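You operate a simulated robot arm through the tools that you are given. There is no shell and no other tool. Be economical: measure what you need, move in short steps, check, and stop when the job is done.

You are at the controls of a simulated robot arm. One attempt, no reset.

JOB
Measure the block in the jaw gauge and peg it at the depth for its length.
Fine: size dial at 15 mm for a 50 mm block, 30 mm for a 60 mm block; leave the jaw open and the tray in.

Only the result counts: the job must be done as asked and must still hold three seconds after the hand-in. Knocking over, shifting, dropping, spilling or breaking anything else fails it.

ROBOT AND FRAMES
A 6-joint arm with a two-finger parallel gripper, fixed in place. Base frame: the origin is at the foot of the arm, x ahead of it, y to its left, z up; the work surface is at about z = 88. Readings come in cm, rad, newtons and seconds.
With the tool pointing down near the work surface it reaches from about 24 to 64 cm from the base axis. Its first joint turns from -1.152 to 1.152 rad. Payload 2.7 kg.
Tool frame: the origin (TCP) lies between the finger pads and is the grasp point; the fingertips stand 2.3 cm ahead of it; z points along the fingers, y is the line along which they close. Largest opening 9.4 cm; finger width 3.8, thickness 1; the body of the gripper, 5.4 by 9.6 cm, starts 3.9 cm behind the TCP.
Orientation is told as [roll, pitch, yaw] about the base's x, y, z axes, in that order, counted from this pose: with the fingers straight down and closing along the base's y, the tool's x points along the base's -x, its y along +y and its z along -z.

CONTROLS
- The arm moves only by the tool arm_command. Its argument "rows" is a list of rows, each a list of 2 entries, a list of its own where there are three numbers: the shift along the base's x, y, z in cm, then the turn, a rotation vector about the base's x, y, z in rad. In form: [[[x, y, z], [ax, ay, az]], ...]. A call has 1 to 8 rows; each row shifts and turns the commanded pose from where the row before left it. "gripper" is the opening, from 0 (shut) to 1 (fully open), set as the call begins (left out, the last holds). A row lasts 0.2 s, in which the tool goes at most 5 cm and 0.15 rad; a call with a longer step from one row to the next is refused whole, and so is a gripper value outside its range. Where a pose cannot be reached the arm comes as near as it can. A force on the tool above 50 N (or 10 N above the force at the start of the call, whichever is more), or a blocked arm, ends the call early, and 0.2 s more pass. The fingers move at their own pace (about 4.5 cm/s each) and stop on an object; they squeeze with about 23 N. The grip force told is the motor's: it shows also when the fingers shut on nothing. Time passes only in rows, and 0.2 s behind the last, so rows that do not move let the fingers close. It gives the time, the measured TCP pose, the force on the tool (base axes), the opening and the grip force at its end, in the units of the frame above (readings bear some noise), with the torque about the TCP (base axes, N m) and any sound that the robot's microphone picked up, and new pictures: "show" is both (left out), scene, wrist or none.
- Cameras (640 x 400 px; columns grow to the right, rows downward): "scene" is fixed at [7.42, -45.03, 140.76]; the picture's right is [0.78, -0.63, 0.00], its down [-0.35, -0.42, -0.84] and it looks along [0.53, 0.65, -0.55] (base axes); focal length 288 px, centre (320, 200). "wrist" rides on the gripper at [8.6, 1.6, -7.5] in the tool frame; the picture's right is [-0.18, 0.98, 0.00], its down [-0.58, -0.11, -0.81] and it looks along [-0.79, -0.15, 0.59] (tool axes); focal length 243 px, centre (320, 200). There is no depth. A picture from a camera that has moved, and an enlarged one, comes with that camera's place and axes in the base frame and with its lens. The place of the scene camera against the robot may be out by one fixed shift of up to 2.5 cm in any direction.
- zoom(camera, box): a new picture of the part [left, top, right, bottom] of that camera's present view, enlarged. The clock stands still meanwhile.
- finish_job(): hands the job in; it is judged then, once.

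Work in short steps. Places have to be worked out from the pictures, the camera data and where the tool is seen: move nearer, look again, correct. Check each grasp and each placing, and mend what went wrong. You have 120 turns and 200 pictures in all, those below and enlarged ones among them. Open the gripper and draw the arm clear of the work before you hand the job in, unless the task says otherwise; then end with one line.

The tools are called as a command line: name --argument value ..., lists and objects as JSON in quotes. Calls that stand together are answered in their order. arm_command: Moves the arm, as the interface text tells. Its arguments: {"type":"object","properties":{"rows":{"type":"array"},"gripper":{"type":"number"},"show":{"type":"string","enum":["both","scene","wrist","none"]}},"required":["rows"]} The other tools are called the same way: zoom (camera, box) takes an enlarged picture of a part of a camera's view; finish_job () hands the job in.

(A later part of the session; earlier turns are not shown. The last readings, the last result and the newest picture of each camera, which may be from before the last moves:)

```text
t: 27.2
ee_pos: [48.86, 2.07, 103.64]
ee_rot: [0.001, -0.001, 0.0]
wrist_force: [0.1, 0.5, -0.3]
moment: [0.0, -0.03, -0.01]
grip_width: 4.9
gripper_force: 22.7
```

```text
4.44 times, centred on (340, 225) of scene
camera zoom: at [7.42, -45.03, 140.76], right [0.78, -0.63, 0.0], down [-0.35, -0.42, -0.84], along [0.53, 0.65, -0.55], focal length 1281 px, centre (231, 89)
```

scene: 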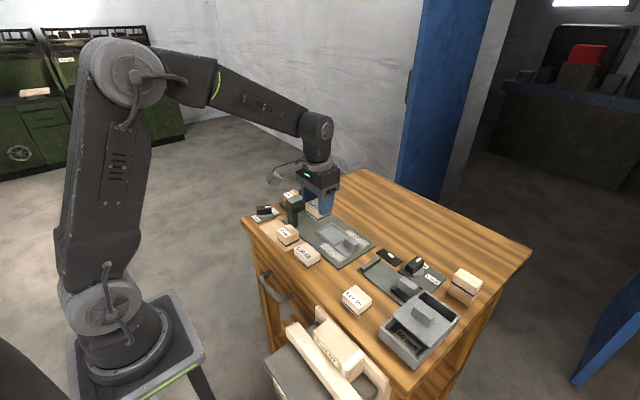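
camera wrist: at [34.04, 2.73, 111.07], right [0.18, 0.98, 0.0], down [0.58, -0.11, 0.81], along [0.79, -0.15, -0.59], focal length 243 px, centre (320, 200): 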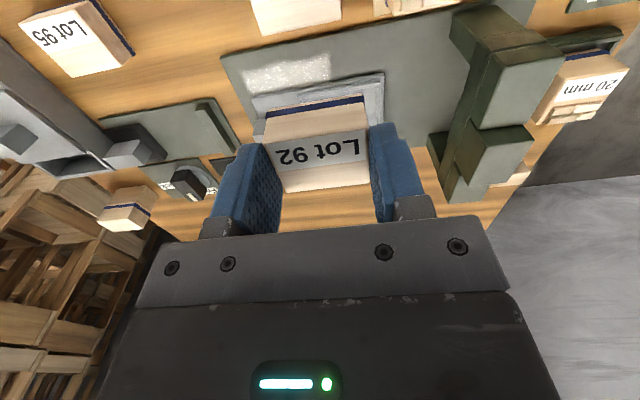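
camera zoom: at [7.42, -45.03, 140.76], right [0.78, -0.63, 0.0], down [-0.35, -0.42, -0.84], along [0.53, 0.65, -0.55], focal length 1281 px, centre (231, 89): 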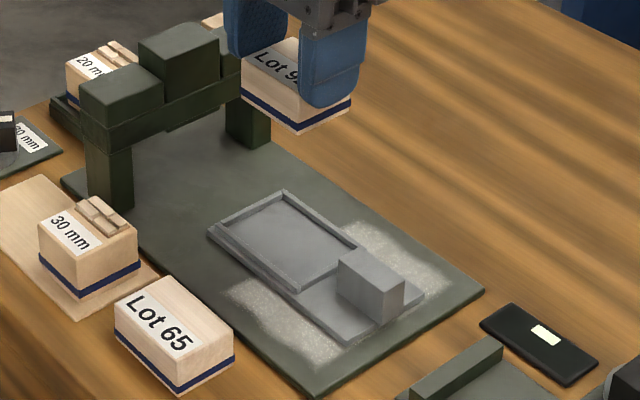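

The nest interior spans x≈46.6–51.5, y≈-1.3…5.6, centred at (49.1, 2.15), and the block fits. I lower it there to just above the floor.

arm_command --rows '[[[0.1, 0.05, -4], [0, 0, 0]], [[0, 0, -4], [0, 0, 0]], [[0, 0, -1.2], [0, 0, 0]], [[0, 0, 0], [0, 0, 0]]]' --show "wrist"

zoom --camera "wrist" --box '[200, 40, 440, 190]'

zoom --camera "scene" --box '[280, 180, 400, 270]'

```text
t: 28.2
ee_pos: [48.91, 2.23, 94.43]
ee_rot: [0.0, 0.001, 0.0]
wrist_force: [-0.2, -0.6, 0.0]
moment: [0.01, 0.01, 0.01]
grip_width: 4.88
gripper_force: 22.9
camera wrist: at [40.25, 3.85, 101.71], right [0.18, 0.98, 0.0], down [0.58, -0.11, 0.81], along [0.79, -0.15, -0.59], focal length 243 px, centre (320, 200)
```

wrist: 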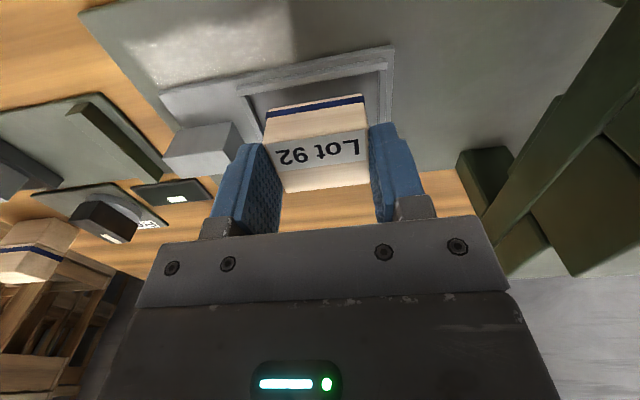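

```text
2.67 times, centred on (320, 115) of wrist
camera zoom: at [40.25, 3.85, 101.71], right [0.18, 0.98, 0.0], down [0.58, -0.11, 0.81], along [0.79, -0.15, -0.59], focal length 647 px, centre (320, 427)
```

zoom: 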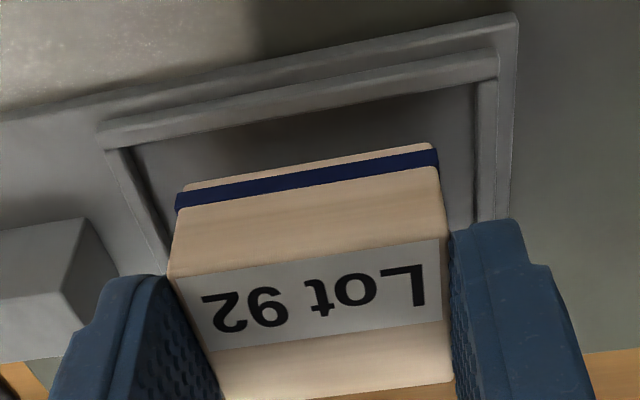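

```text
4.44 times, centred on (340, 225) of scene
camera zoom: at [7.42, -45.03, 140.76], right [0.78, -0.63, 0.0], down [-0.35, -0.42, -0.84], along [0.53, 0.65, -0.55], focal length 1281 px, centre (231, 89)
```

zoom: 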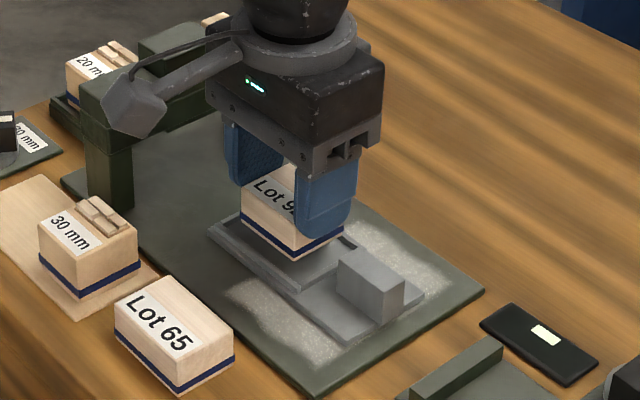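

The block hangs within the nest's outline with margins on all sides. I lower in small steps to the floor.

arm_command --rows '[[[0.05, 0, -0.6], [0, 0, 0]], [[0, 0, -0.3], [0, 0, 0]], [[0, 0, -0.2], [0, 0, 0]], [[0, 0, -0.15], [0, 0, 0]], [[0, 0, 0], [0, 0, 0]]]' --show "none"

```text
t: 29.4
ee_pos: [49.05, 2.12, 93.4]
ee_rot: [-0.001, -0.006, 0.001]
wrist_force: [-1.8, 1.2, 22.4]
moment: [0.03, 0.04, 0.0]
grip_width: 4.91
gripper_force: 23.0
```

It has contacted the floor at z 93.4. I ease off slightly, release to about 6.4 cm, and lift.

arm_command --rows '[[[0, 0, 0.1], [0, 0, 0]], [[0, 0, 0], [0, 0, 0]], [[0, 0, 0], [0, 0, 0]]]' --gripper 0.68 --show "none"

arm_command --rows '[[[0, 0, 3], [0, 0, 0]], [[0, 0, 4], [0, 0, 0]], [[-2, 0, 4], [0, 0, 0]], [[-3, 0, 3], [0, 0, 0]], [[-3, 2, 0], [0, 0, 0]], [[0, 0, 0], [0, 0, 0]]]' --show "both"

zoom --camera "scene" --box '[280, 180, 400, 270]'

zoom --camera "wrist" --box '[240, 0, 640, 200]'

```text
t: 30.2
ee_pos: [48.94, 2.03, 93.25]
ee_rot: [-0.001, 0.001, 0.001]
wrist_force: [-0.4, -0.4, 0.1]
moment: [0.02, 0.0, -0.01]
grip_width: 6.38
gripper_force: 0.0
```

```text
t: 31.6
ee_pos: [40.83, 4.05, 107.31]
ee_rot: [0.001, 0.0, 0.0]
wrist_force: [-0.6, -0.4, -0.1]
moment: [0.01, -0.01, 0.04]
grip_width: 6.39
gripper_force: 0.0
camera wrist: at [32.26, 5.74, 114.61], right [0.18, 0.98, 0.0], down [0.58, -0.11, 0.81], along [0.79, -0.15, -0.59], focal length 243 px, centre (320, 200)
```

scene: 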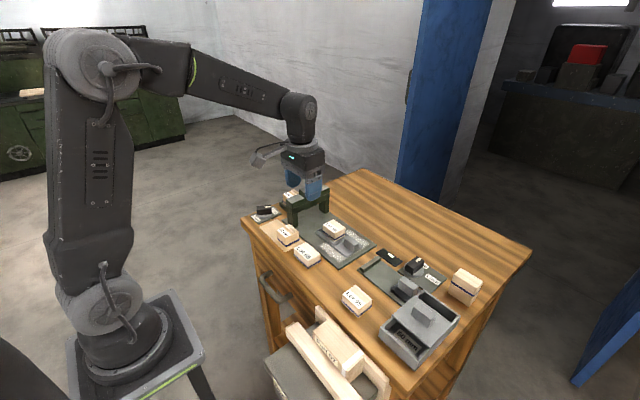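
wrist: 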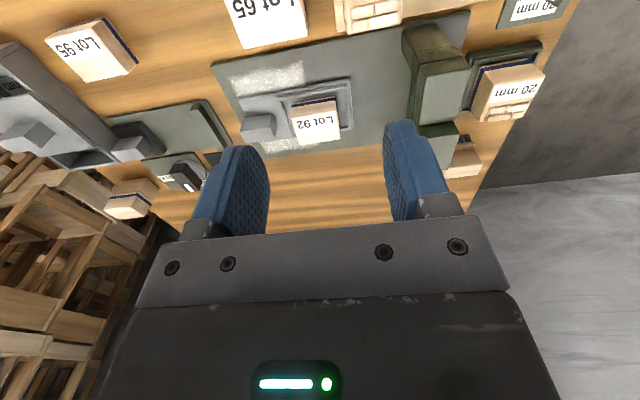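

```text
4.44 times, centred on (340, 225) of scene
camera zoom: at [7.42, -45.03, 140.76], right [0.78, -0.63, 0.0], down [-0.35, -0.42, -0.84], along [0.53, 0.65, -0.55], focal length 1281 px, centre (231, 89)
```

zoom: 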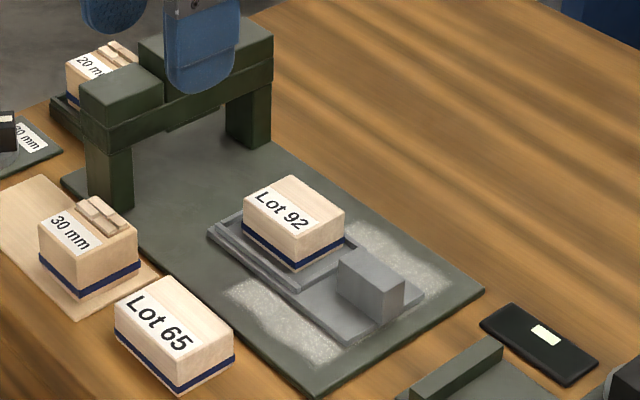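

```text
1.60 times, centred on (440, 100) of wrist
camera zoom: at [32.26, 5.74, 114.61], right [0.18, 0.98, 0.0], down [0.58, -0.11, 0.81], along [0.79, -0.15, -0.59], focal length 388 px, centre (128, 360)
```

zoom: 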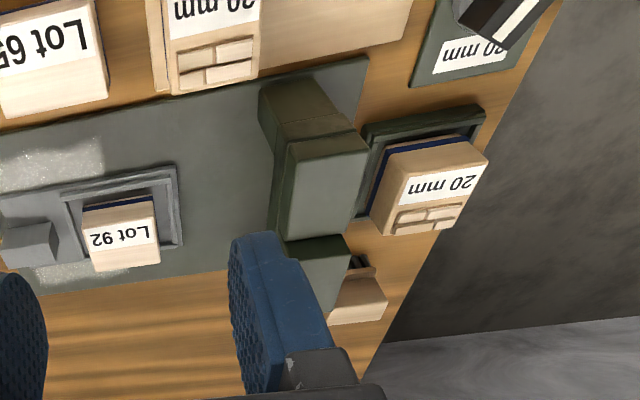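

Lot 92 sits squarely in the nest. Next is the size dial, at roughly (40, 21.5); I move toward it for a close look.

arm_command --rows '[[[-2, 4, 0], [0, 0, 0]], [[-2, 4, 0], [0, 0, 0]], [[-1, 4, 0], [0, 0, 0]], [[0, 4, 0], [0, 0, 0]], [[0, 0, 0], [0, 0, 0]]]' --show "wrist"

zoom --camera "wrist" --box '[240, 0, 480, 150]'

```text
t: 32.8
ee_pos: [35.85, 20.03, 107.36]
ee_rot: [0.001, 0.001, 0.002]
wrist_force: [1.3, 0.1, 0.8]
moment: [0.01, 0.02, 0.0]
grip_width: 6.38
gripper_force: 0.1
camera wrist: at [27.21, 21.8, 114.68], right [0.18, 0.98, 0.0], down [0.58, -0.11, 0.81], along [0.79, -0.15, -0.59], focal length 243 px, centre (320, 200)
```

wrist: 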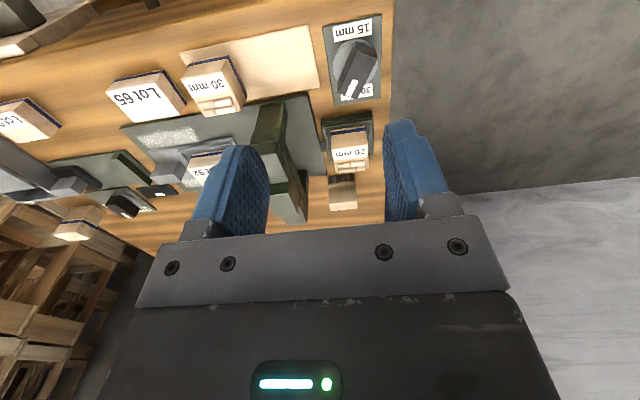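

```text
2.67 times, centred on (360, 75) of wrist
camera zoom: at [27.21, 21.8, 114.68], right [0.18, 0.98, 0.0], down [0.58, -0.11, 0.81], along [0.79, -0.15, -0.59], focal length 647 px, centre (213, 533)
```

zoom: 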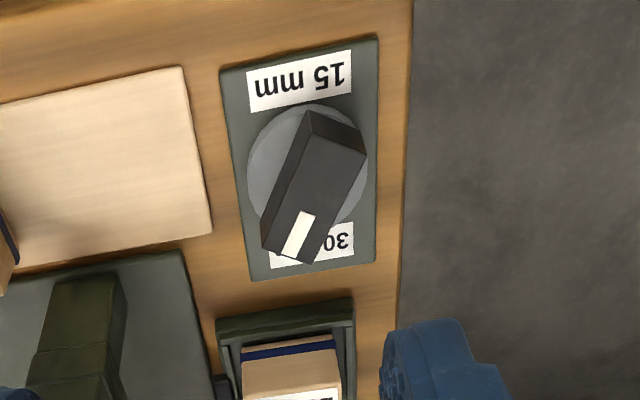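

The dial bar is centred near (38.75, 23.05) and points about -28° (between the marks); 15 mm lies toward -x and 30 mm toward +x. I yaw to -0.49 rad above it and come down for a second sighting.

arm_command --rows '[[[1, 1, -2], [0, 0, -0.13]], [[1, 1, -2], [0, 0, -0.12]], [[0.9, 1, -2], [0, 0, -0.12]], [[0, 0, -2], [0, 0, -0.12]], [[0, 0, -2], [0, 0, 0]], [[0, 0, 0], [0, 0, 0]]]' --gripper 0.45 --show "both"

zoom --camera "wrist" --box '[220, 0, 460, 150]'

zoom --camera "scene" --box '[235, 175, 315, 235]'

```text
t: 34.2
ee_pos: [38.75, 22.97, 97.29]
ee_rot: [0.0, 0.0, -0.491]
wrist_force: [-0.9, 0.1, -0.2]
moment: [-0.02, 0.03, 0.02]
grip_width: 4.25
gripper_force: 0.1
camera wrist: at [31.93, 28.63, 104.56], right [0.63, 0.78, 0.0], down [0.46, -0.37, 0.81], along [0.63, -0.5, -0.59], focal length 243 px, centre (320, 200)
```

scene: 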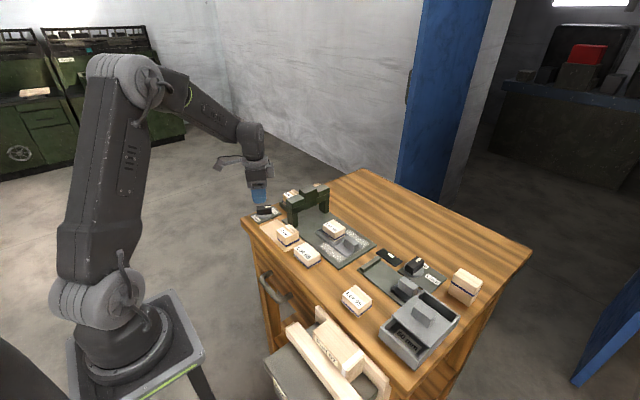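
wrist: 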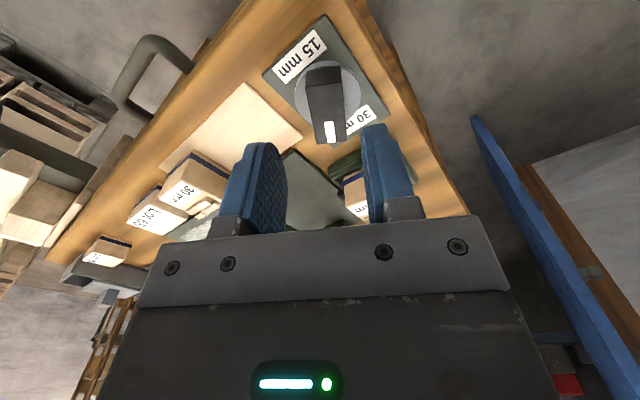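

```text
2.67 times, centred on (340, 75) of wrist
camera zoom: at [31.93, 28.63, 104.56], right [0.63, 0.78, 0.0], down [0.46, -0.37, 0.81], along [0.63, -0.5, -0.59], focal length 647 px, centre (267, 533)
```

zoom: 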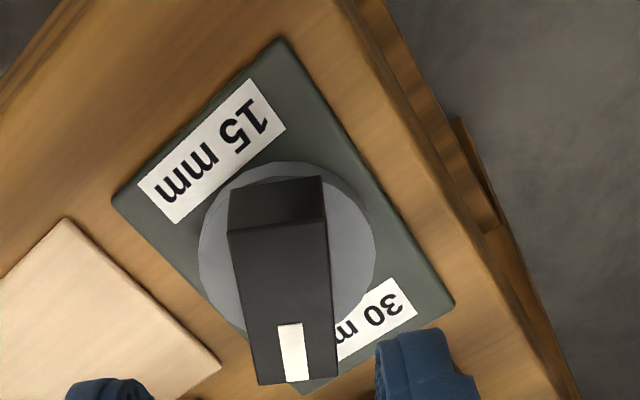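

```text
6.67 times, centred on (275, 205) of scene
camera zoom: at [7.42, -45.03, 140.76], right [0.78, -0.63, 0.0], down [-0.35, -0.42, -0.84], along [0.53, 0.65, -0.55], focal length 1922 px, centre (620, 167)
```

zoom: 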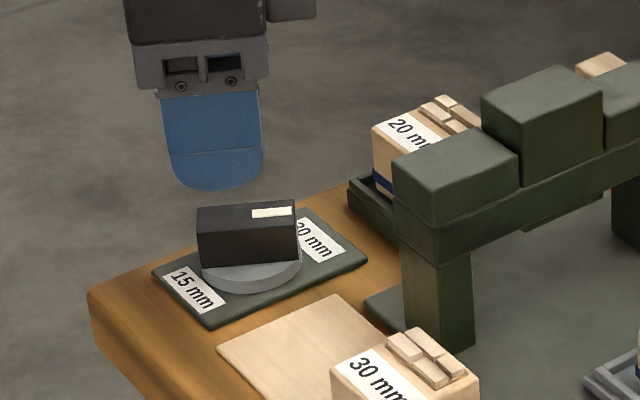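

Combining the views, the bar centre is about (39.5, 23.2) with its top near z 91.2 and width about 2 cm. I centre on it, lower, and close.

arm_command --rows '[[[0.75, 0.23, -1.5], [0, 0, -0.02]], [[0, 0, -2], [0, 0, 0]], [[0, 0, -1.5], [0, 0, 0]], [[0, 0, 0], [0, 0, 0]]]' --show "both"

zoom --camera "wrist" --box '[220, 60, 460, 210]'

zoom --camera "scene" --box '[235, 175, 315, 235]'

```text
t: 35.2
ee_pos: [39.6, 23.23, 92.21]
ee_rot: [0.002, 0.001, -0.513]
wrist_force: [-0.1, -0.1, 1.2]
moment: [-0.02, 0.02, -0.02]
grip_width: 4.21
gripper_force: 0.1
camera wrist: at [32.81, 28.97, 99.55], right [0.64, 0.77, 0.0], down [0.45, -0.38, 0.81], along [0.62, -0.52, -0.59], focal length 243 px, centre (320, 200)
```

scene: 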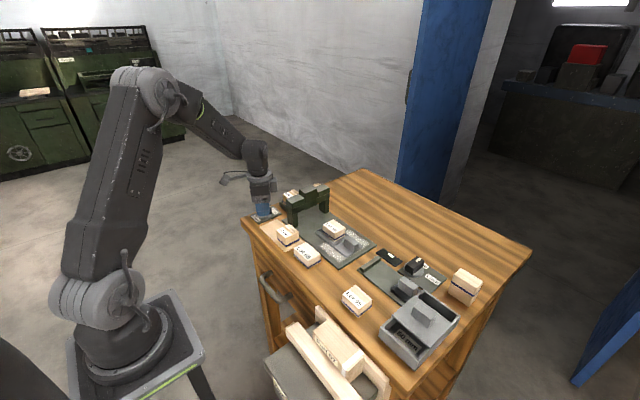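
wrist: 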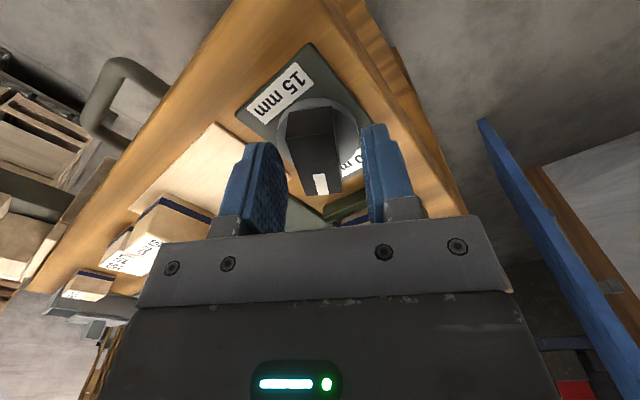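

```text
2.67 times, centred on (340, 135) of wrist
camera zoom: at [32.81, 28.97, 99.55], right [0.64, 0.77, 0.0], down [0.45, -0.38, 0.81], along [0.62, -0.52, -0.59], focal length 647 px, centre (267, 373)
```

zoom: 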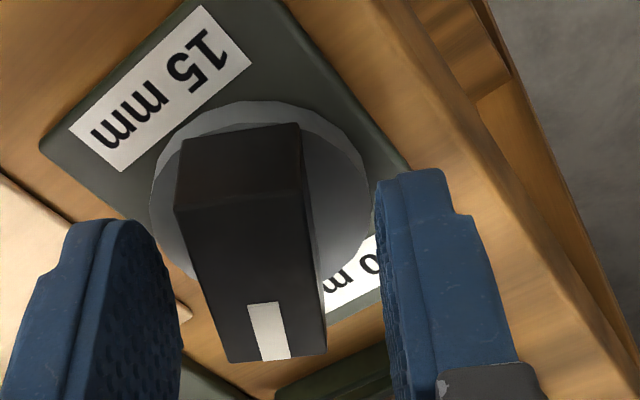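

```text
6.67 times, centred on (275, 205) of scene
camera zoom: at [7.42, -45.03, 140.76], right [0.78, -0.63, 0.0], down [-0.35, -0.42, -0.84], along [0.53, 0.65, -0.55], focal length 1922 px, centre (620, 167)
```

zoom: 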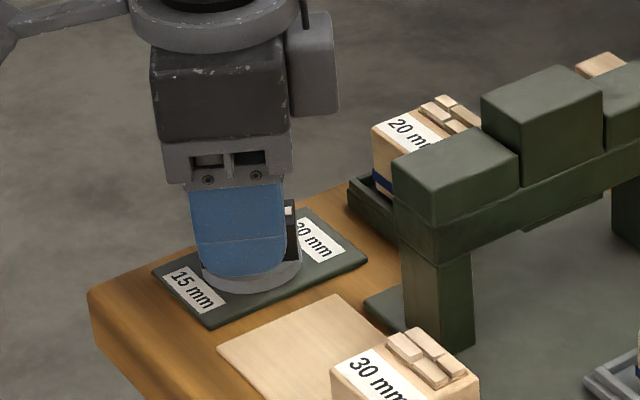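

The bar is between the fingers; the axis is nearer (39.2, 23.35). I shift slightly and close.

arm_command --rows '[[[-0.35, 0.12, 0], [0, 0, 0]], [[0, 0, 0], [0, 0, 0]]]' --show "none"

arm_command --rows '[[[0, 0, 0], [0, 0, 0]], [[0, 0, 0], [0, 0, 0]], [[0, 0, 0], [0, 0, 0]]]' --gripper 0.1 --show "none"

```text
t: 35.8
ee_pos: [39.19, 23.3, 92.25]
ee_rot: [0.002, -0.001, -0.511]
wrist_force: [-0.3, -0.5, -0.8]
moment: [0.04, 0.0, -0.06]
grip_width: 4.24
gripper_force: 0.1
```

```text
t: 36.6
ee_pos: [39.1, 23.32, 92.3]
ee_rot: [-0.004, 0.001, -0.512]
wrist_force: [-4.5, -7.0, 3.0]
moment: [-0.12, 0.1, -0.05]
grip_width: 2.18
gripper_force: 44.9
```

Gripped at 2.18 cm. I turn it clockwise in small steps, watching force and torque.

arm_command --rows '[[[-0.03, -0.06, 0], [0, 0, -0.1]], [[0, 0, 0], [0, 0, -0.1]], [[0, 0, 0], [0, 0, -0.1]], [[0, 0, 0], [0, 0, 0]]]' --show "none"

```text
t: 37.6
ee_pos: [39.25, 23.48, 92.19]
ee_rot: [0.003, 0.001, -0.812]
wrist_force: [5.9, 9.9, -9.2]
moment: [0.32, -0.09, 0.04]
grip_width: 2.21
gripper_force: 45.1
```

It turns freely with modest side force. I continue toward yaw -1.8, shifting slightly with the load.

arm_command --rows '[[[0.05, 0.08, 0], [0, 0, -0.15]], [[0, 0, 0], [0, 0, -0.15]], [[0, 0, 0], [0, 0, -0.15]], [[0, 0, 0], [0, 0, -0.15]], [[0, 0, 0], [0, 0, 0]]]' --show "none"

zoom --camera "scene" --box '[235, 175, 315, 235]'

```text
t: 38.8
ee_pos: [39.41, 23.74, 92.4]
ee_rot: [0.009, 0.007, -1.403]
wrist_force: [12.2, 36.3, -11.3]
moment: [0.25, 0.28, 2.34]
grip_width: 3.22
gripper_force: 45.2
```

```text
6.67 times, centred on (275, 205) of scene
camera zoom: at [7.47, -44.93, 140.79], right [0.78, -0.63, 0.0], down [-0.35, -0.43, -0.84], along [0.53, 0.65, -0.55], focal length 1922 px, centre (620, 167)
```

zoom: 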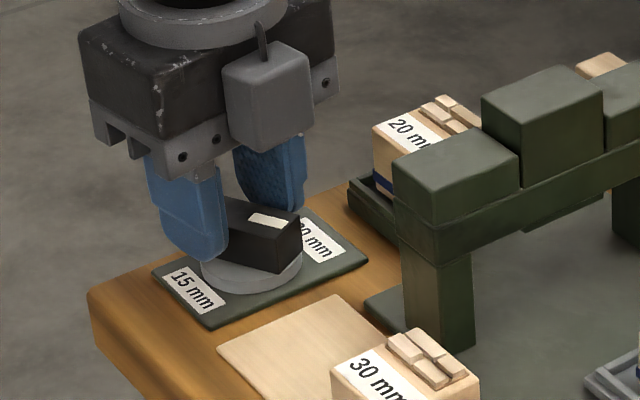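

Torque rose and the fingers were spread, so there is a stop that way. I back off the twist, release and look at the bar.

arm_command --rows '[[[-0.05, -0.2, 0], [0, 0, 0.15]], [[0, 0, 0], [0, 0, 0.15]], [[0, 0, 0], [0, 0, 0.15]], [[0, 0, 0], [0, 0, 0]]]' --show "none"

arm_command --rows '[[[0, 0, 0], [0, 0, 0]], [[0, 0, 0], [0, 0, 0]], [[0, 0, 3], [0, 0, 0]], [[0, 0, 4], [0, 0, 0]], [[0, 0, 0], [0, 0, 0]]]' --gripper 0.5 --show "none"

zoom --camera "wrist" --box '[200, 0, 440, 150]'

zoom --camera "scene" --box '[235, 175, 315, 235]'

```text
t: 39.8
ee_pos: [39.33, 23.28, 92.3]
ee_rot: [0.008, -0.001, -0.96]
wrist_force: [17.0, 18.5, -3.4]
moment: [0.73, 0.28, 0.04]
grip_width: 2.18
gripper_force: 44.8
```

```text
t: 41.0
ee_pos: [39.12, 23.21, 99.19]
ee_rot: [0.0, 0.002, -0.961]
wrist_force: [-0.2, -0.4, -0.3]
moment: [-0.01, 0.02, -0.01]
grip_width: 4.7
gripper_force: 0.1
```

```text
2.67 times, centred on (320, 75) of wrist
camera zoom: at [35.54, 31.31, 106.6], right [0.91, 0.41, 0.0], down [0.24, -0.54, 0.81], along [0.33, -0.73, -0.59], focal length 647 px, centre (320, 533)
```

zoom: 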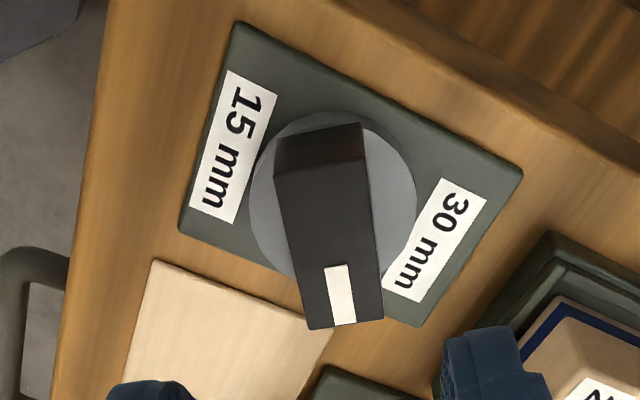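

```text
6.67 times, centred on (275, 205) of scene
camera zoom: at [7.42, -45.03, 140.76], right [0.78, -0.63, 0.0], down [-0.35, -0.42, -0.84], along [0.53, 0.65, -0.55], focal length 1922 px, centre (620, 167)
```

zoom: 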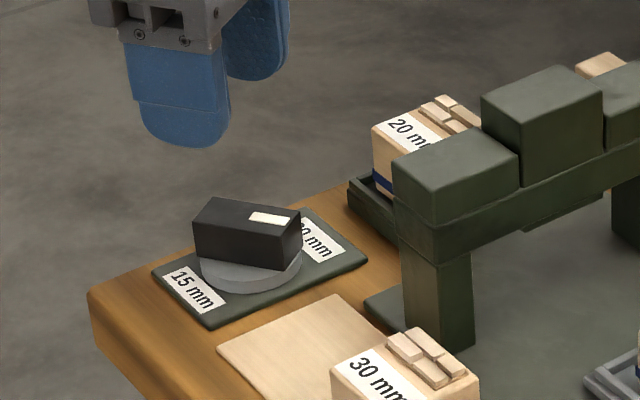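

The bar followed to about -56°, and the axis appears to be nearer (39.4, 23.5), so my grip was off-axis. I regrip there and test the clockwise turn gently.

arm_command --rows '[[[0.28, 0.3, -3], [0, 0, 0]], [[0, 0, -2], [0, 0, 0]], [[0, 0, -2], [0, 0, 0]], [[0, 0, 0], [0, 0, 0]]]' --show "none"

arm_command --rows '[[[0, 0, 0], [0, 0, 0]], [[0, 0, 0], [0, 0, 0]], [[0, 0, 0], [0, 0, 0]]]' --gripper 0.1 --show "none"

arm_command --rows '[[[0, 0, 0], [0, 0, -0.07]], [[0, 0, 0], [0, 0, -0.07]], [[0, 0, 0], [0, 0, 0]]]' --show "none"

```text
t: 42.0
ee_pos: [39.55, 23.49, 92.31]
ee_rot: [0.001, 0.0, -0.959]
wrist_force: [0.1, -0.1, -0.6]
moment: [0.0, -0.04, -0.02]
grip_width: 4.69
gripper_force: 0.1
```

```text
t: 42.8
ee_pos: [39.3, 23.38, 92.17]
ee_rot: [-0.005, -0.001, -0.961]
wrist_force: [-15.0, -9.1, 4.0]
moment: [-0.25, 0.11, -0.1]
grip_width: 2.2
gripper_force: 44.8
```

```text
t: 43.6
ee_pos: [39.44, 23.44, 92.26]
ee_rot: [-0.003, -0.001, -1.098]
wrist_force: [-14.2, -8.5, -4.3]
moment: [-0.57, -0.15, 1.95]
grip_width: 2.23
gripper_force: 45.0
```

Torque of 1.95 N·m with little rotation shows a true stop near -60°. So the dial must turn the other way; I centre the grip and rotate counter-clockwise.

arm_command --rows '[[[-0.12, -0.08, 0], [0, 0, 0.15]], [[0, 0, 0], [0, 0, 0.15]], [[0, 0, 0], [0, 0, 0.15]], [[0, 0, 0], [0, 0, 0.15]], [[0, 0, 0], [0, 0, 0]]]' --show "none"

```text
t: 44.8
ee_pos: [39.18, 23.3, 92.41]
ee_rot: [-0.006, 0.003, -0.5]
wrist_force: [-21.1, -13.8, 4.0]
moment: [-0.37, -0.48, -0.08]
grip_width: 2.17
gripper_force: 45.0
```

Torque is low now, only side force; I shift with it and keep turning.

arm_command --rows '[[[-0.1, -0.07, 0], [0, 0, 0.12]], [[0, 0, 0], [0, 0, 0.12]], [[0, 0, 0], [0, 0, 0.12]], [[0, 0, 0], [0, 0, 0.12]], [[0, 0, 0], [0, 0, 0]]]' --show "none"

zoom --camera "scene" --box '[235, 175, 315, 235]'

```text
t: 46.0
ee_pos: [39.18, 23.06, 92.22]
ee_rot: [-0.004, 0.006, -0.02]
wrist_force: [-14.5, -33.1, 8.5]
moment: [-0.36, -0.94, -0.16]
grip_width: 2.19
gripper_force: 45.1
```

```text
6.67 times, centred on (275, 205) of scene
camera zoom: at [7.37, -45.12, 140.73], right [0.78, -0.63, 0.0], down [-0.35, -0.42, -0.84], along [0.53, 0.65, -0.55], focal length 1922 px, centre (620, 167)
```

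zoom: 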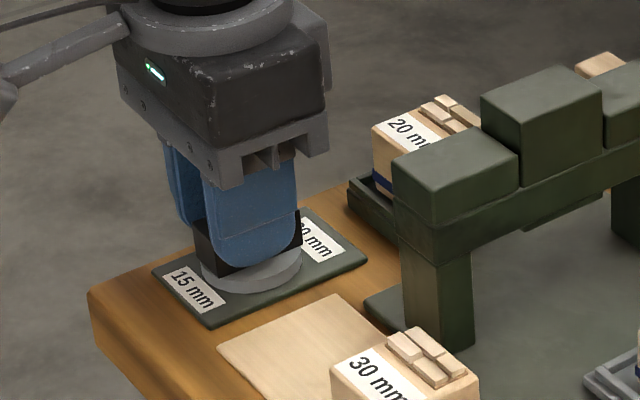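

The three grip positions fix the axis at about (39.55, 23.05). I release, recentre, regrip and continue turning.

arm_command --rows '[[[0, -0.1, 0], [0, 0, 0]], [[0, 0, 0], [0, 0, 0]], [[0.35, 0, 0], [0, 0, 0]], [[0, 0, 0], [0, 0, 0]]]' --gripper 0.4 --show "wrist"

arm_command --rows '[[[0, 0, 0], [0, 0, 0]], [[0, 0, 0], [0, 0, 0]], [[0, 0, 0], [0, 0, 0]]]' --gripper 0.1 --show "none"

```text
t: 47.0
ee_pos: [39.59, 23.38, 92.24]
ee_rot: [0.0, 0.0, -0.022]
wrist_force: [0.0, -0.5, 0.1]
moment: [-0.01, 0.04, 0.04]
grip_width: 3.76
gripper_force: 0.0
camera wrist: at [31.0, 25.15, 99.61], right [0.2, 0.98, 0.0], down [0.58, -0.12, 0.81], along [0.79, -0.16, -0.59], focal length 243 px, centre (320, 200)
```

wrist: 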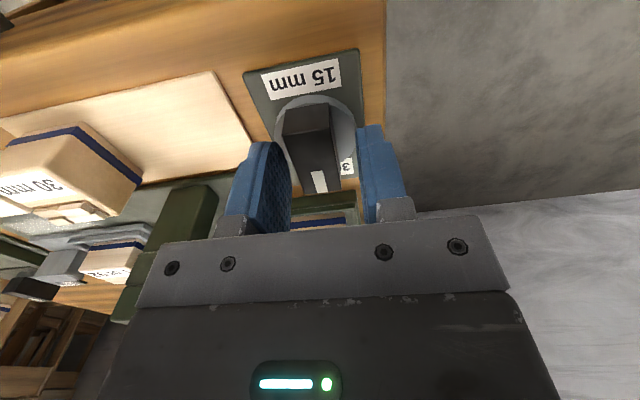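

```text
t: 47.8
ee_pos: [39.54, 22.95, 92.31]
ee_rot: [-0.002, 0.002, -0.021]
wrist_force: [1.4, -24.8, 5.1]
moment: [-0.48, 0.39, 0.02]
grip_width: 2.18
gripper_force: 45.1
```

The bar pulls the tool to y 22.95; I follow that and keep turning.

arm_command --rows '[[[0, -0.45, 0], [0, 0, 0]], [[0, 0, 0], [0, 0, 0.12]], [[0, 0, 0], [0, 0, 0.12]], [[0, 0, 0], [0, 0, 0.12]], [[0, 0, 0], [0, 0, 0]]]' --show "none"

```text
t: 49.0
ee_pos: [39.55, 22.97, 92.38]
ee_rot: [0.002, -0.003, 0.338]
wrist_force: [-7.4, 21.7, -0.5]
moment: [-0.04, 0.33, -1.65]
grip_width: 3.4
gripper_force: 44.9
```

Again a hard stop, with the bar staying near 0°, which points at 30 mm. The dial's travel seems to run from about -60° to 0°. I back off, release, lift and look at the dial and press.

arm_command --rows '[[[0, 0, 0], [0, 0, -0.12]], [[0, 0, 0], [0, 0, -0.12]], [[0, 0, 0], [0, 0, -0.12]], [[0, 0, 0], [0, 0, 0]]]' --show "none"

arm_command --rows '[[[0, 0, 0], [0, 0, 0]], [[0, 0, 0], [0, 0, 0]], [[0, 0, 4], [0, 0, 0]], [[0, 0, 4], [0, 0, 0]], [[-1, 0, 4], [0, 0, 0]], [[0, 0, 0], [0, 0, 0]]]' --gripper 0.5 --show "none"

zoom --camera "wrist" --box '[200, 0, 440, 150]'

zoom --camera "scene" --box '[245, 170, 385, 275]'

```text
t: 50.0
ee_pos: [39.4, 23.17, 92.25]
ee_rot: [0.0, 0.002, -0.019]
wrist_force: [-17.0, 24.5, 4.1]
moment: [0.39, 0.77, 0.04]
grip_width: 2.18
gripper_force: 45.0
```

```text
t: 51.4
ee_pos: [38.7, 22.68, 104.4]
ee_rot: [-0.001, 0.001, -0.021]
wrist_force: [-0.9, -0.4, 0.1]
moment: [-0.01, -0.02, 0.01]
grip_width: 4.72
gripper_force: 0.0
```

```text
2.67 times, centred on (320, 75) of wrist
camera zoom: at [30.08, 24.64, 111.67], right [0.2, 0.98, 0.0], down [0.58, -0.12, 0.81], along [0.79, -0.16, -0.59], focal length 647 px, centre (320, 533)
```

zoom: 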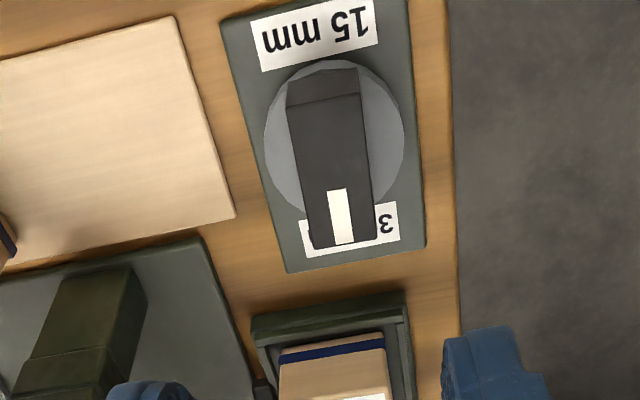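

```text
3.81 times, centred on (315, 222) of scene
camera zoom: at [7.42, -45.03, 140.76], right [0.78, -0.63, 0.0], down [-0.35, -0.42, -0.84], along [0.53, 0.65, -0.55], focal length 1098 px, centre (339, 114)
```

zoom: 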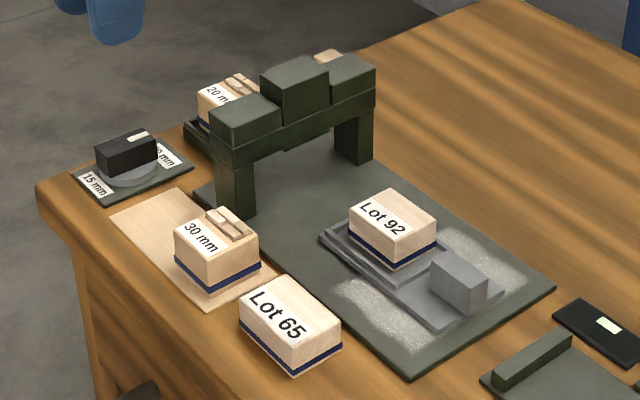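

The pointer now stands exactly on 30 mm, so it must go the other way for 15 mm. I regrip centred on the axis and turn clockwise in gentle steps, checking where it stops.

arm_command --rows '[[[0.8, 0.35, -4], [0, 0, 0]], [[0, 0, -4], [0, 0, 0]], [[0, 0, -4], [0, 0, 0]], [[0, 0, 0], [0, 0, 0]]]' --show "none"

arm_command --rows '[[[0, 0, 0], [0, 0, 0]], [[0, 0, 0], [0, 0, 0]], [[0, 0, 0], [0, 0, 0]]]' --gripper 0.1 --show "none"

arm_command --rows '[[[0, 0, 0], [0, 0, -0.12]], [[0, 0, 0], [0, 0, -0.12]], [[0, 0, 0], [0, 0, -0.12]], [[0, 0, 0], [0, 0, -0.12]], [[0, 0, 0], [0, 0, 0]]]' --show "none"

```text
t: 52.4
ee_pos: [39.34, 23.13, 92.23]
ee_rot: [0.001, 0.001, -0.021]
wrist_force: [0.2, -0.7, -0.2]
moment: [0.04, 0.0, 0.01]
grip_width: 4.7
gripper_force: 0.1
```

```text
t: 53.2
ee_pos: [39.24, 23.07, 92.34]
ee_rot: [-0.002, 0.002, -0.02]
wrist_force: [1.4, -14.0, 2.3]
moment: [-0.23, 0.04, -0.07]
grip_width: 2.19
gripper_force: 44.6
```

```text
t: 54.4
ee_pos: [39.32, 23.22, 92.28]
ee_rot: [0.0, 0.003, -0.504]
wrist_force: [-5.6, -7.4, -1.5]
moment: [0.26, 0.84, -0.05]
grip_width: 2.2
gripper_force: 45.1
```

Following freely with small forces; I continue past -1.0 rad.

arm_command --rows '[[[0.03, -0.03, 0], [0, 0, -0.12]], [[0, 0, 0], [0, 0, -0.12]], [[0, 0, 0], [0, 0, -0.12]], [[0, 0, 0], [0, 0, -0.12]], [[0, 0, 0], [0, 0, 0]]]' --show "none"

arm_command --rows '[[[0, 0, 0], [0, 0, -0.04]], [[0, 0, 0], [0, 0, -0.04]], [[0, 0, 0], [0, 0, 0]]]' --show "none"

```text
t: 55.6
ee_pos: [39.52, 23.25, 92.35]
ee_rot: [0.002, 0.0, -0.982]
wrist_force: [-4.3, 15.3, -12.7]
moment: [0.53, 0.19, 0.01]
grip_width: 2.18
gripper_force: 44.6
```

```text
t: 56.4
ee_pos: [39.37, 23.27, 92.21]
ee_rot: [0.002, 0.0, -1.059]
wrist_force: [-0.2, 24.4, -16.1]
moment: [1.07, 0.45, 0.73]
grip_width: 2.16
gripper_force: 45.0
```

The stop is at about -60° from the 30 mm mark. I release here, lift, and inspect the dial closely for marks.

arm_command --rows '[[[0, 0, 0], [0, 0, 0]], [[0, 0, 0], [0, 0, 0]], [[0, 0, 4], [0, 0, 0]], [[-1, 1, 4], [0, 0.1, 0]], [[-1, 1, 4], [0, 0.1, 0]], [[0, 0, 0], [0, 0, 0]]]' --gripper 0.5 --show "wrist"

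zoom --camera "wrist" --box '[250, 0, 410, 100]'

zoom --camera "scene" --box '[240, 190, 296, 225]'

```text
t: 57.8
ee_pos: [37.3, 25.25, 104.35]
ee_rot: [-0.173, 0.098, -1.071]
wrist_force: [0.6, -0.4, 0.5]
moment: [0.0, -0.01, 0.01]
grip_width: 4.71
gripper_force: 0.2
camera wrist: at [36.1, 33.64, 112.01], right [0.93, 0.32, -0.19], down [0.35, -0.56, 0.75], along [0.13, -0.76, -0.63], focal length 243 px, centre (320, 200)
```

wrist: 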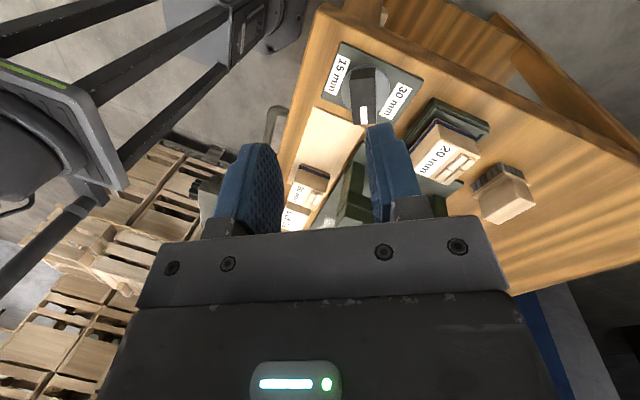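

```text
4.00 times, centred on (330, 50) of wrist
camera zoom: at [36.1, 33.64, 112.01], right [0.93, 0.32, -0.19], down [0.35, -0.56, 0.75], along [0.13, -0.76, -0.63], focal length 970 px, centre (280, 800)
```

zoom: 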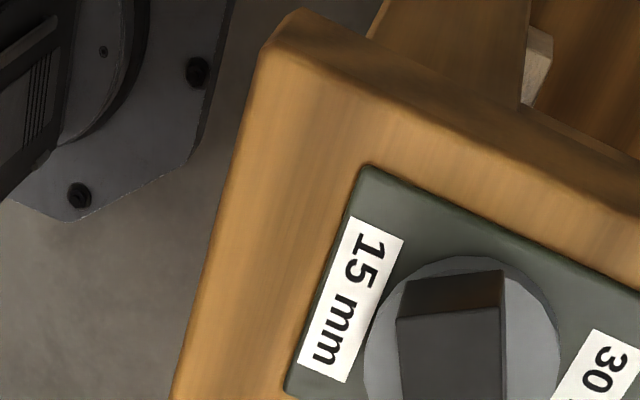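

```text
11.43 times, centred on (268, 208) of scene
camera zoom: at [7.42, -45.03, 140.76], right [0.78, -0.63, 0.0], down [-0.35, -0.42, -0.84], along [0.53, 0.65, -0.55], focal length 3294 px, centre (914, 114)
```

zoom: 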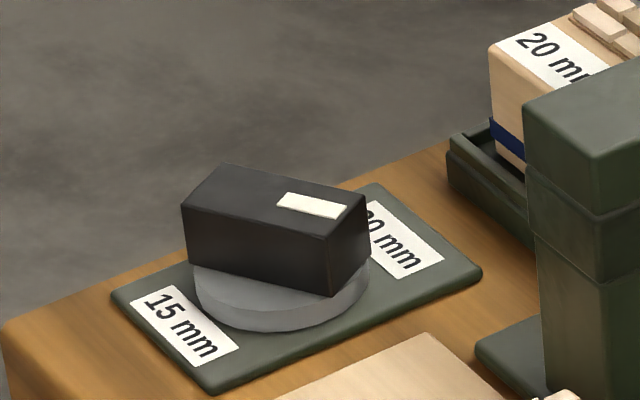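

The stop positions alone don't settle it, and the range might run the long way round via +y. I regrip and repeat the counter-clockwise turn carefully, going beyond 0.

arm_command --rows '[[[1, -1, -4], [0, -0.1, 0]], [[1, -1, -4], [0, -0.1, 0]], [[0.1, -0.15, -2], [0, 0, 0]], [[0, 0, -2], [0, 0, 0]], [[0, 0, 0], [0, 0, 0]]]' --show "none"

arm_command --rows '[[[0, 0, 0], [0, 0, 0]], [[0, 0, 0], [0, 0, 0]], [[0, 0, 0], [0, 0, 0]]]' --gripper 0.1 --show "none"

arm_command --rows '[[[0, 0, 0], [0, 0, 0.12]], [[0, 0, 0], [0, 0, 0.12]], [[0, 0, 0], [0, 0, 0.12]], [[0, 0, 0], [0, 0, 0.12]], [[0, 0, 0], [0, 0, 0]]]' --show "none"

```text
t: 59.0
ee_pos: [39.66, 22.94, 92.28]
ee_rot: [0.001, 0.001, -1.06]
wrist_force: [-0.3, 0.4, -0.1]
moment: [-0.01, 0.02, 0.02]
grip_width: 4.72
gripper_force: 0.1
```

```text
t: 59.8
ee_pos: [39.71, 23.01, 92.3]
ee_rot: [0.004, 0.001, -1.059]
wrist_force: [10.7, 4.5, -4.7]
moment: [0.14, -0.1, 0.64]
grip_width: 2.21
gripper_force: 44.6
```

```text
t: 61.0
ee_pos: [39.68, 22.88, 92.2]
ee_rot: [0.003, -0.001, -0.58]
wrist_force: [17.7, 7.3, -1.5]
moment: [0.82, 0.88, -0.02]
grip_width: 2.19
gripper_force: 44.3
```

arm_command --rows '[[[0.05, 0.05, 0], [0, 0, 0.12]], [[0, 0, 0], [0, 0, 0.12]], [[0, 0, 0], [0, 0, 0.12]], [[0, 0, 0], [0, 0, 0.1]], [[0, 0, 0], [0, 0, 0]]]' --show "none"

arm_command --rows '[[[0, 0, 0], [0, 0, 0.05]], [[0, 0, 0], [0, 0, 0.05]], [[0, 0, 0], [0, 0, 0.05]], [[0, 0, 0], [0, 0, 0]]]' --show "none"

```text
t: 62.2
ee_pos: [39.57, 23.09, 92.31]
ee_rot: [0.0, -0.004, -0.12]
wrist_force: [15.3, 2.1, 4.8]
moment: [0.1, 0.38, -0.01]
grip_width: 2.19
gripper_force: 44.7
```

```text
t: 63.2
ee_pos: [39.59, 22.97, 92.38]
ee_rot: [0.002, -0.001, 0.025]
wrist_force: [11.1, 3.1, 7.9]
moment: [0.13, -0.33, -1.48]
grip_width: 2.17
gripper_force: 45.2
```

There is a hard stop right at 0 (30 mm), so the travel is only 0 to -60°. I check whether the press changes visibly with the dial: a close picture now at the 30 mm stop, then one after turning to the other stop.

zoom --camera "scene" --box '[280, 175, 344, 225]'

arm_command --rows '[[[0, 0, 0], [0, 0, -0.12]], [[0, 0, 0], [0, 0, -0.12]], [[0, 0, 0], [0, 0, -0.12]], [[0, 0, 0], [0, 0, -0.12]], [[0, 0, 0], [0, 0, -0.12]], [[0, 0, 0], [0, 0, 0]]]' --show "none"

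arm_command --rows '[[[-0.05, 0.1, 0], [0, 0, -0.12]], [[0, 0, 0], [0, 0, -0.12]], [[0, 0, 0], [0, 0, -0.12]], [[0, 0, 0], [0, 0, -0.12]], [[0, 0, 0], [0, 0, 0]]]' --show "none"

zoom --camera "scene" --box '[280, 175, 344, 225]'

```text
8.00 times, centred on (312, 200) of scene
camera zoom: at [7.43, -45.03, 140.76], right [0.78, -0.63, 0.0], down [-0.35, -0.42, -0.84], along [0.53, 0.65, -0.55], focal length 2306 px, centre (384, 200)
```

zoom: 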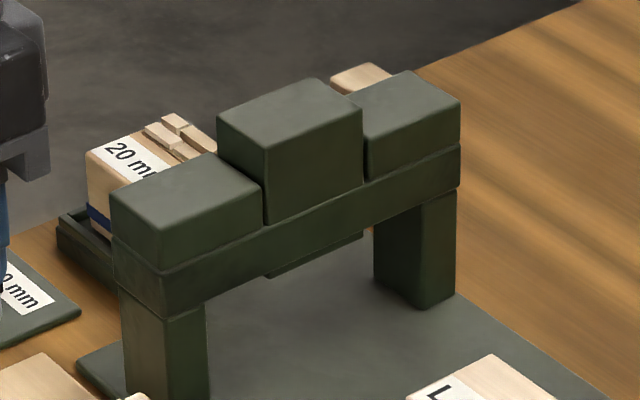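

```text
t: 64.6
ee_pos: [39.58, 22.98, 92.31]
ee_rot: [0.001, -0.002, -0.572]
wrist_force: [9.9, -1.0, 12.3]
moment: [-0.75, -1.25, -0.01]
grip_width: 2.17
gripper_force: 44.6
```

```text
t: 65.8
ee_pos: [39.58, 23.0, 92.31]
ee_rot: [0.002, -0.003, -1.053]
wrist_force: [19.3, -18.0, 14.4]
moment: [0.58, 0.24, 0.25]
grip_width: 2.19
gripper_force: 45.3
```

```text
8.00 times, centred on (312, 200) of scene
camera zoom: at [7.45, -45.09, 140.74], right [0.78, -0.63, 0.0], down [-0.35, -0.42, -0.84], along [0.53, 0.65, -0.55], focal length 2306 px, centre (384, 200)
```

zoom: 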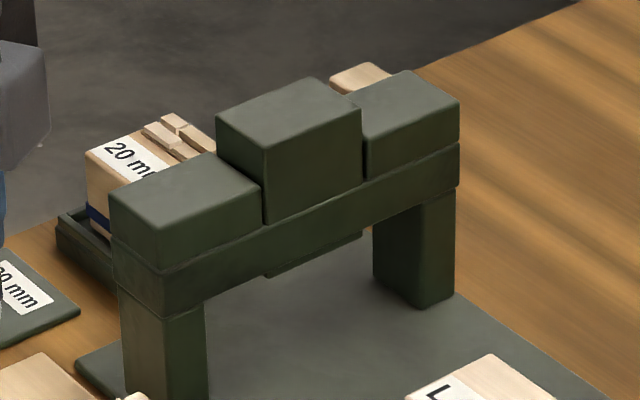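

The press shows no change. The mark is the pointer (as on the jaw's Free/Lock knob), so the 0° stop is 30 mm and the opposite stop is the 15 mm setting. I seat it firmly on that stop, then release and lift.

arm_command --rows '[[[0, 0, 0], [0, 0, -0.03]], [[0, 0, 0], [0, 0, 0]]]' --show "none"

arm_command --rows '[[[0, 0, 0], [0, 0, 0]], [[0, 0, 0], [0, 0, 0]], [[0, 0, 4], [0, 0, 0]], [[0, 0, 4], [0, 0, 0]], [[0, 0, 4], [0, 0, 0]], [[0, 0, 0], [0, 0, 0]]]' --gripper 0.5 --show "none"

zoom --camera "wrist" --box '[200, 0, 520, 200]'

```text
t: 66.4
ee_pos: [39.64, 22.96, 92.43]
ee_rot: [0.0, -0.004, -1.076]
wrist_force: [18.1, -18.0, 12.7]
moment: [0.37, 0.14, 1.56]
grip_width: 2.17
gripper_force: 45.2
```

```text
t: 67.8
ee_pos: [39.41, 23.14, 104.27]
ee_rot: [0.001, -0.001, -1.083]
wrist_force: [0.2, 0.4, 0.2]
moment: [-0.02, 0.02, -0.01]
grip_width: 4.7
gripper_force: 0.0
```

```text
2.00 times, centred on (360, 100) of wrist
camera zoom: at [36.78, 31.63, 111.69], right [0.95, 0.3, 0.0], down [0.18, -0.56, 0.81], along [0.24, -0.77, -0.59], focal length 485 px, centre (240, 400)
```

zoom: 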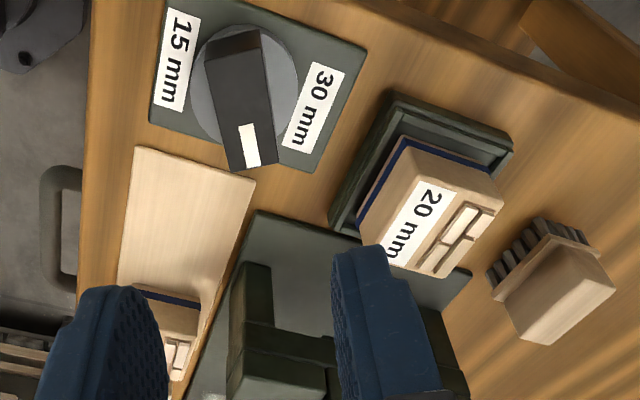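

The pointer now rests at the stop away from 30 mm. Next the tray: I turn back to yaw 0 and travel high over the press to the -y side of the tray handle (around x 49.1, y -7…-3).

arm_command --rows '[[[0, -2, 2], [0, 0, 0.14]], [[2, -4, 0], [0, 0, 0.14]], [[2, -4, 0], [0, 0, 0.14]], [[2, -4, 0], [0, 0, 0.14]], [[2, -4, 0], [0, 0, 0.14]], [[0, -4, 0], [0, 0, 0.14]], [[0, -4, 0], [0, 0, 0.14]], [[0, -4, 0], [0, 0, 0.1]]]' --gripper 0 --show "none"

arm_command --rows '[[[0.6, -2, -3], [0, 0, 0]], [[0.5, -0.3, -2], [0, 0, 0]], [[0, 0, 0], [0, 0, 0]]]' --show "both"

zoom --camera "wrist" --box '[240, 0, 520, 160]'

```text
t: 69.6
ee_pos: [47.59, -7.02, 106.41]
ee_rot: [0.001, -0.001, 0.0]
wrist_force: [-0.1, -0.2, -0.1]
moment: [0.03, -0.01, 0.01]
grip_width: 0.01
gripper_force: 22.7
```

```text
t: 70.4
ee_pos: [48.44, -9.29, 101.22]
ee_rot: [0.001, 0.001, -0.001]
wrist_force: [0.3, 0.2, 0.3]
moment: [-0.03, 0.01, 0.02]
grip_width: 0.0
gripper_force: 23.1
camera wrist: at [39.93, -7.51, 108.6], right [0.19, 0.98, 0.0], down [0.58, -0.11, 0.81], along [0.79, -0.15, -0.59], focal length 243 px, centre (320, 200)
```

scene: 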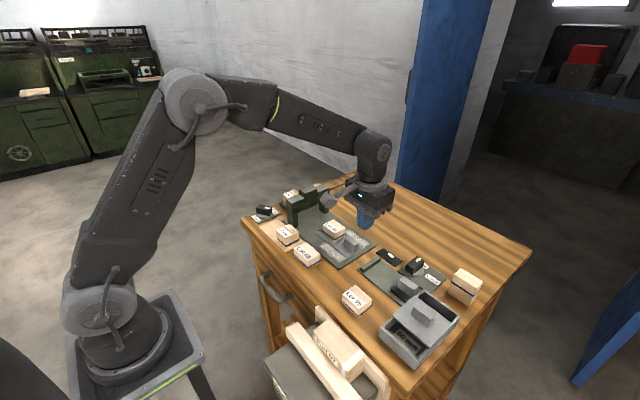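
wrist: 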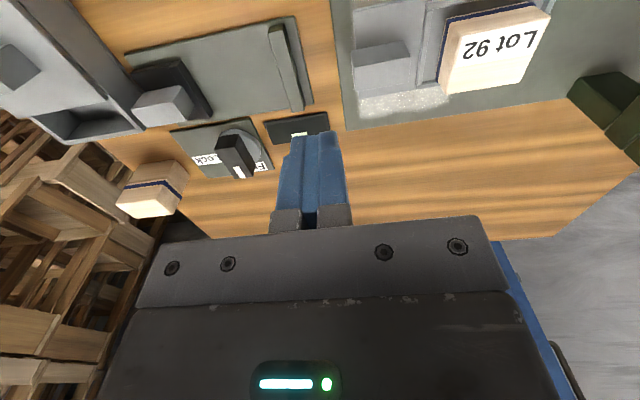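

```text
2.29 times, centred on (380, 80) of wrist
camera zoom: at [39.93, -7.51, 108.6], right [0.19, 0.98, 0.0], down [0.58, -0.11, 0.81], along [0.79, -0.15, -0.59], focal length 555 px, centre (183, 474)
```

zoom: 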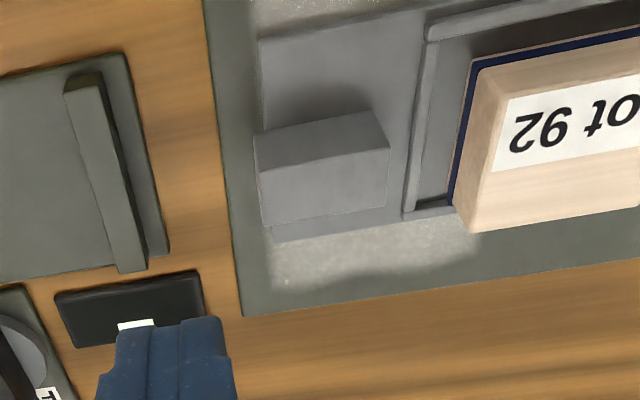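

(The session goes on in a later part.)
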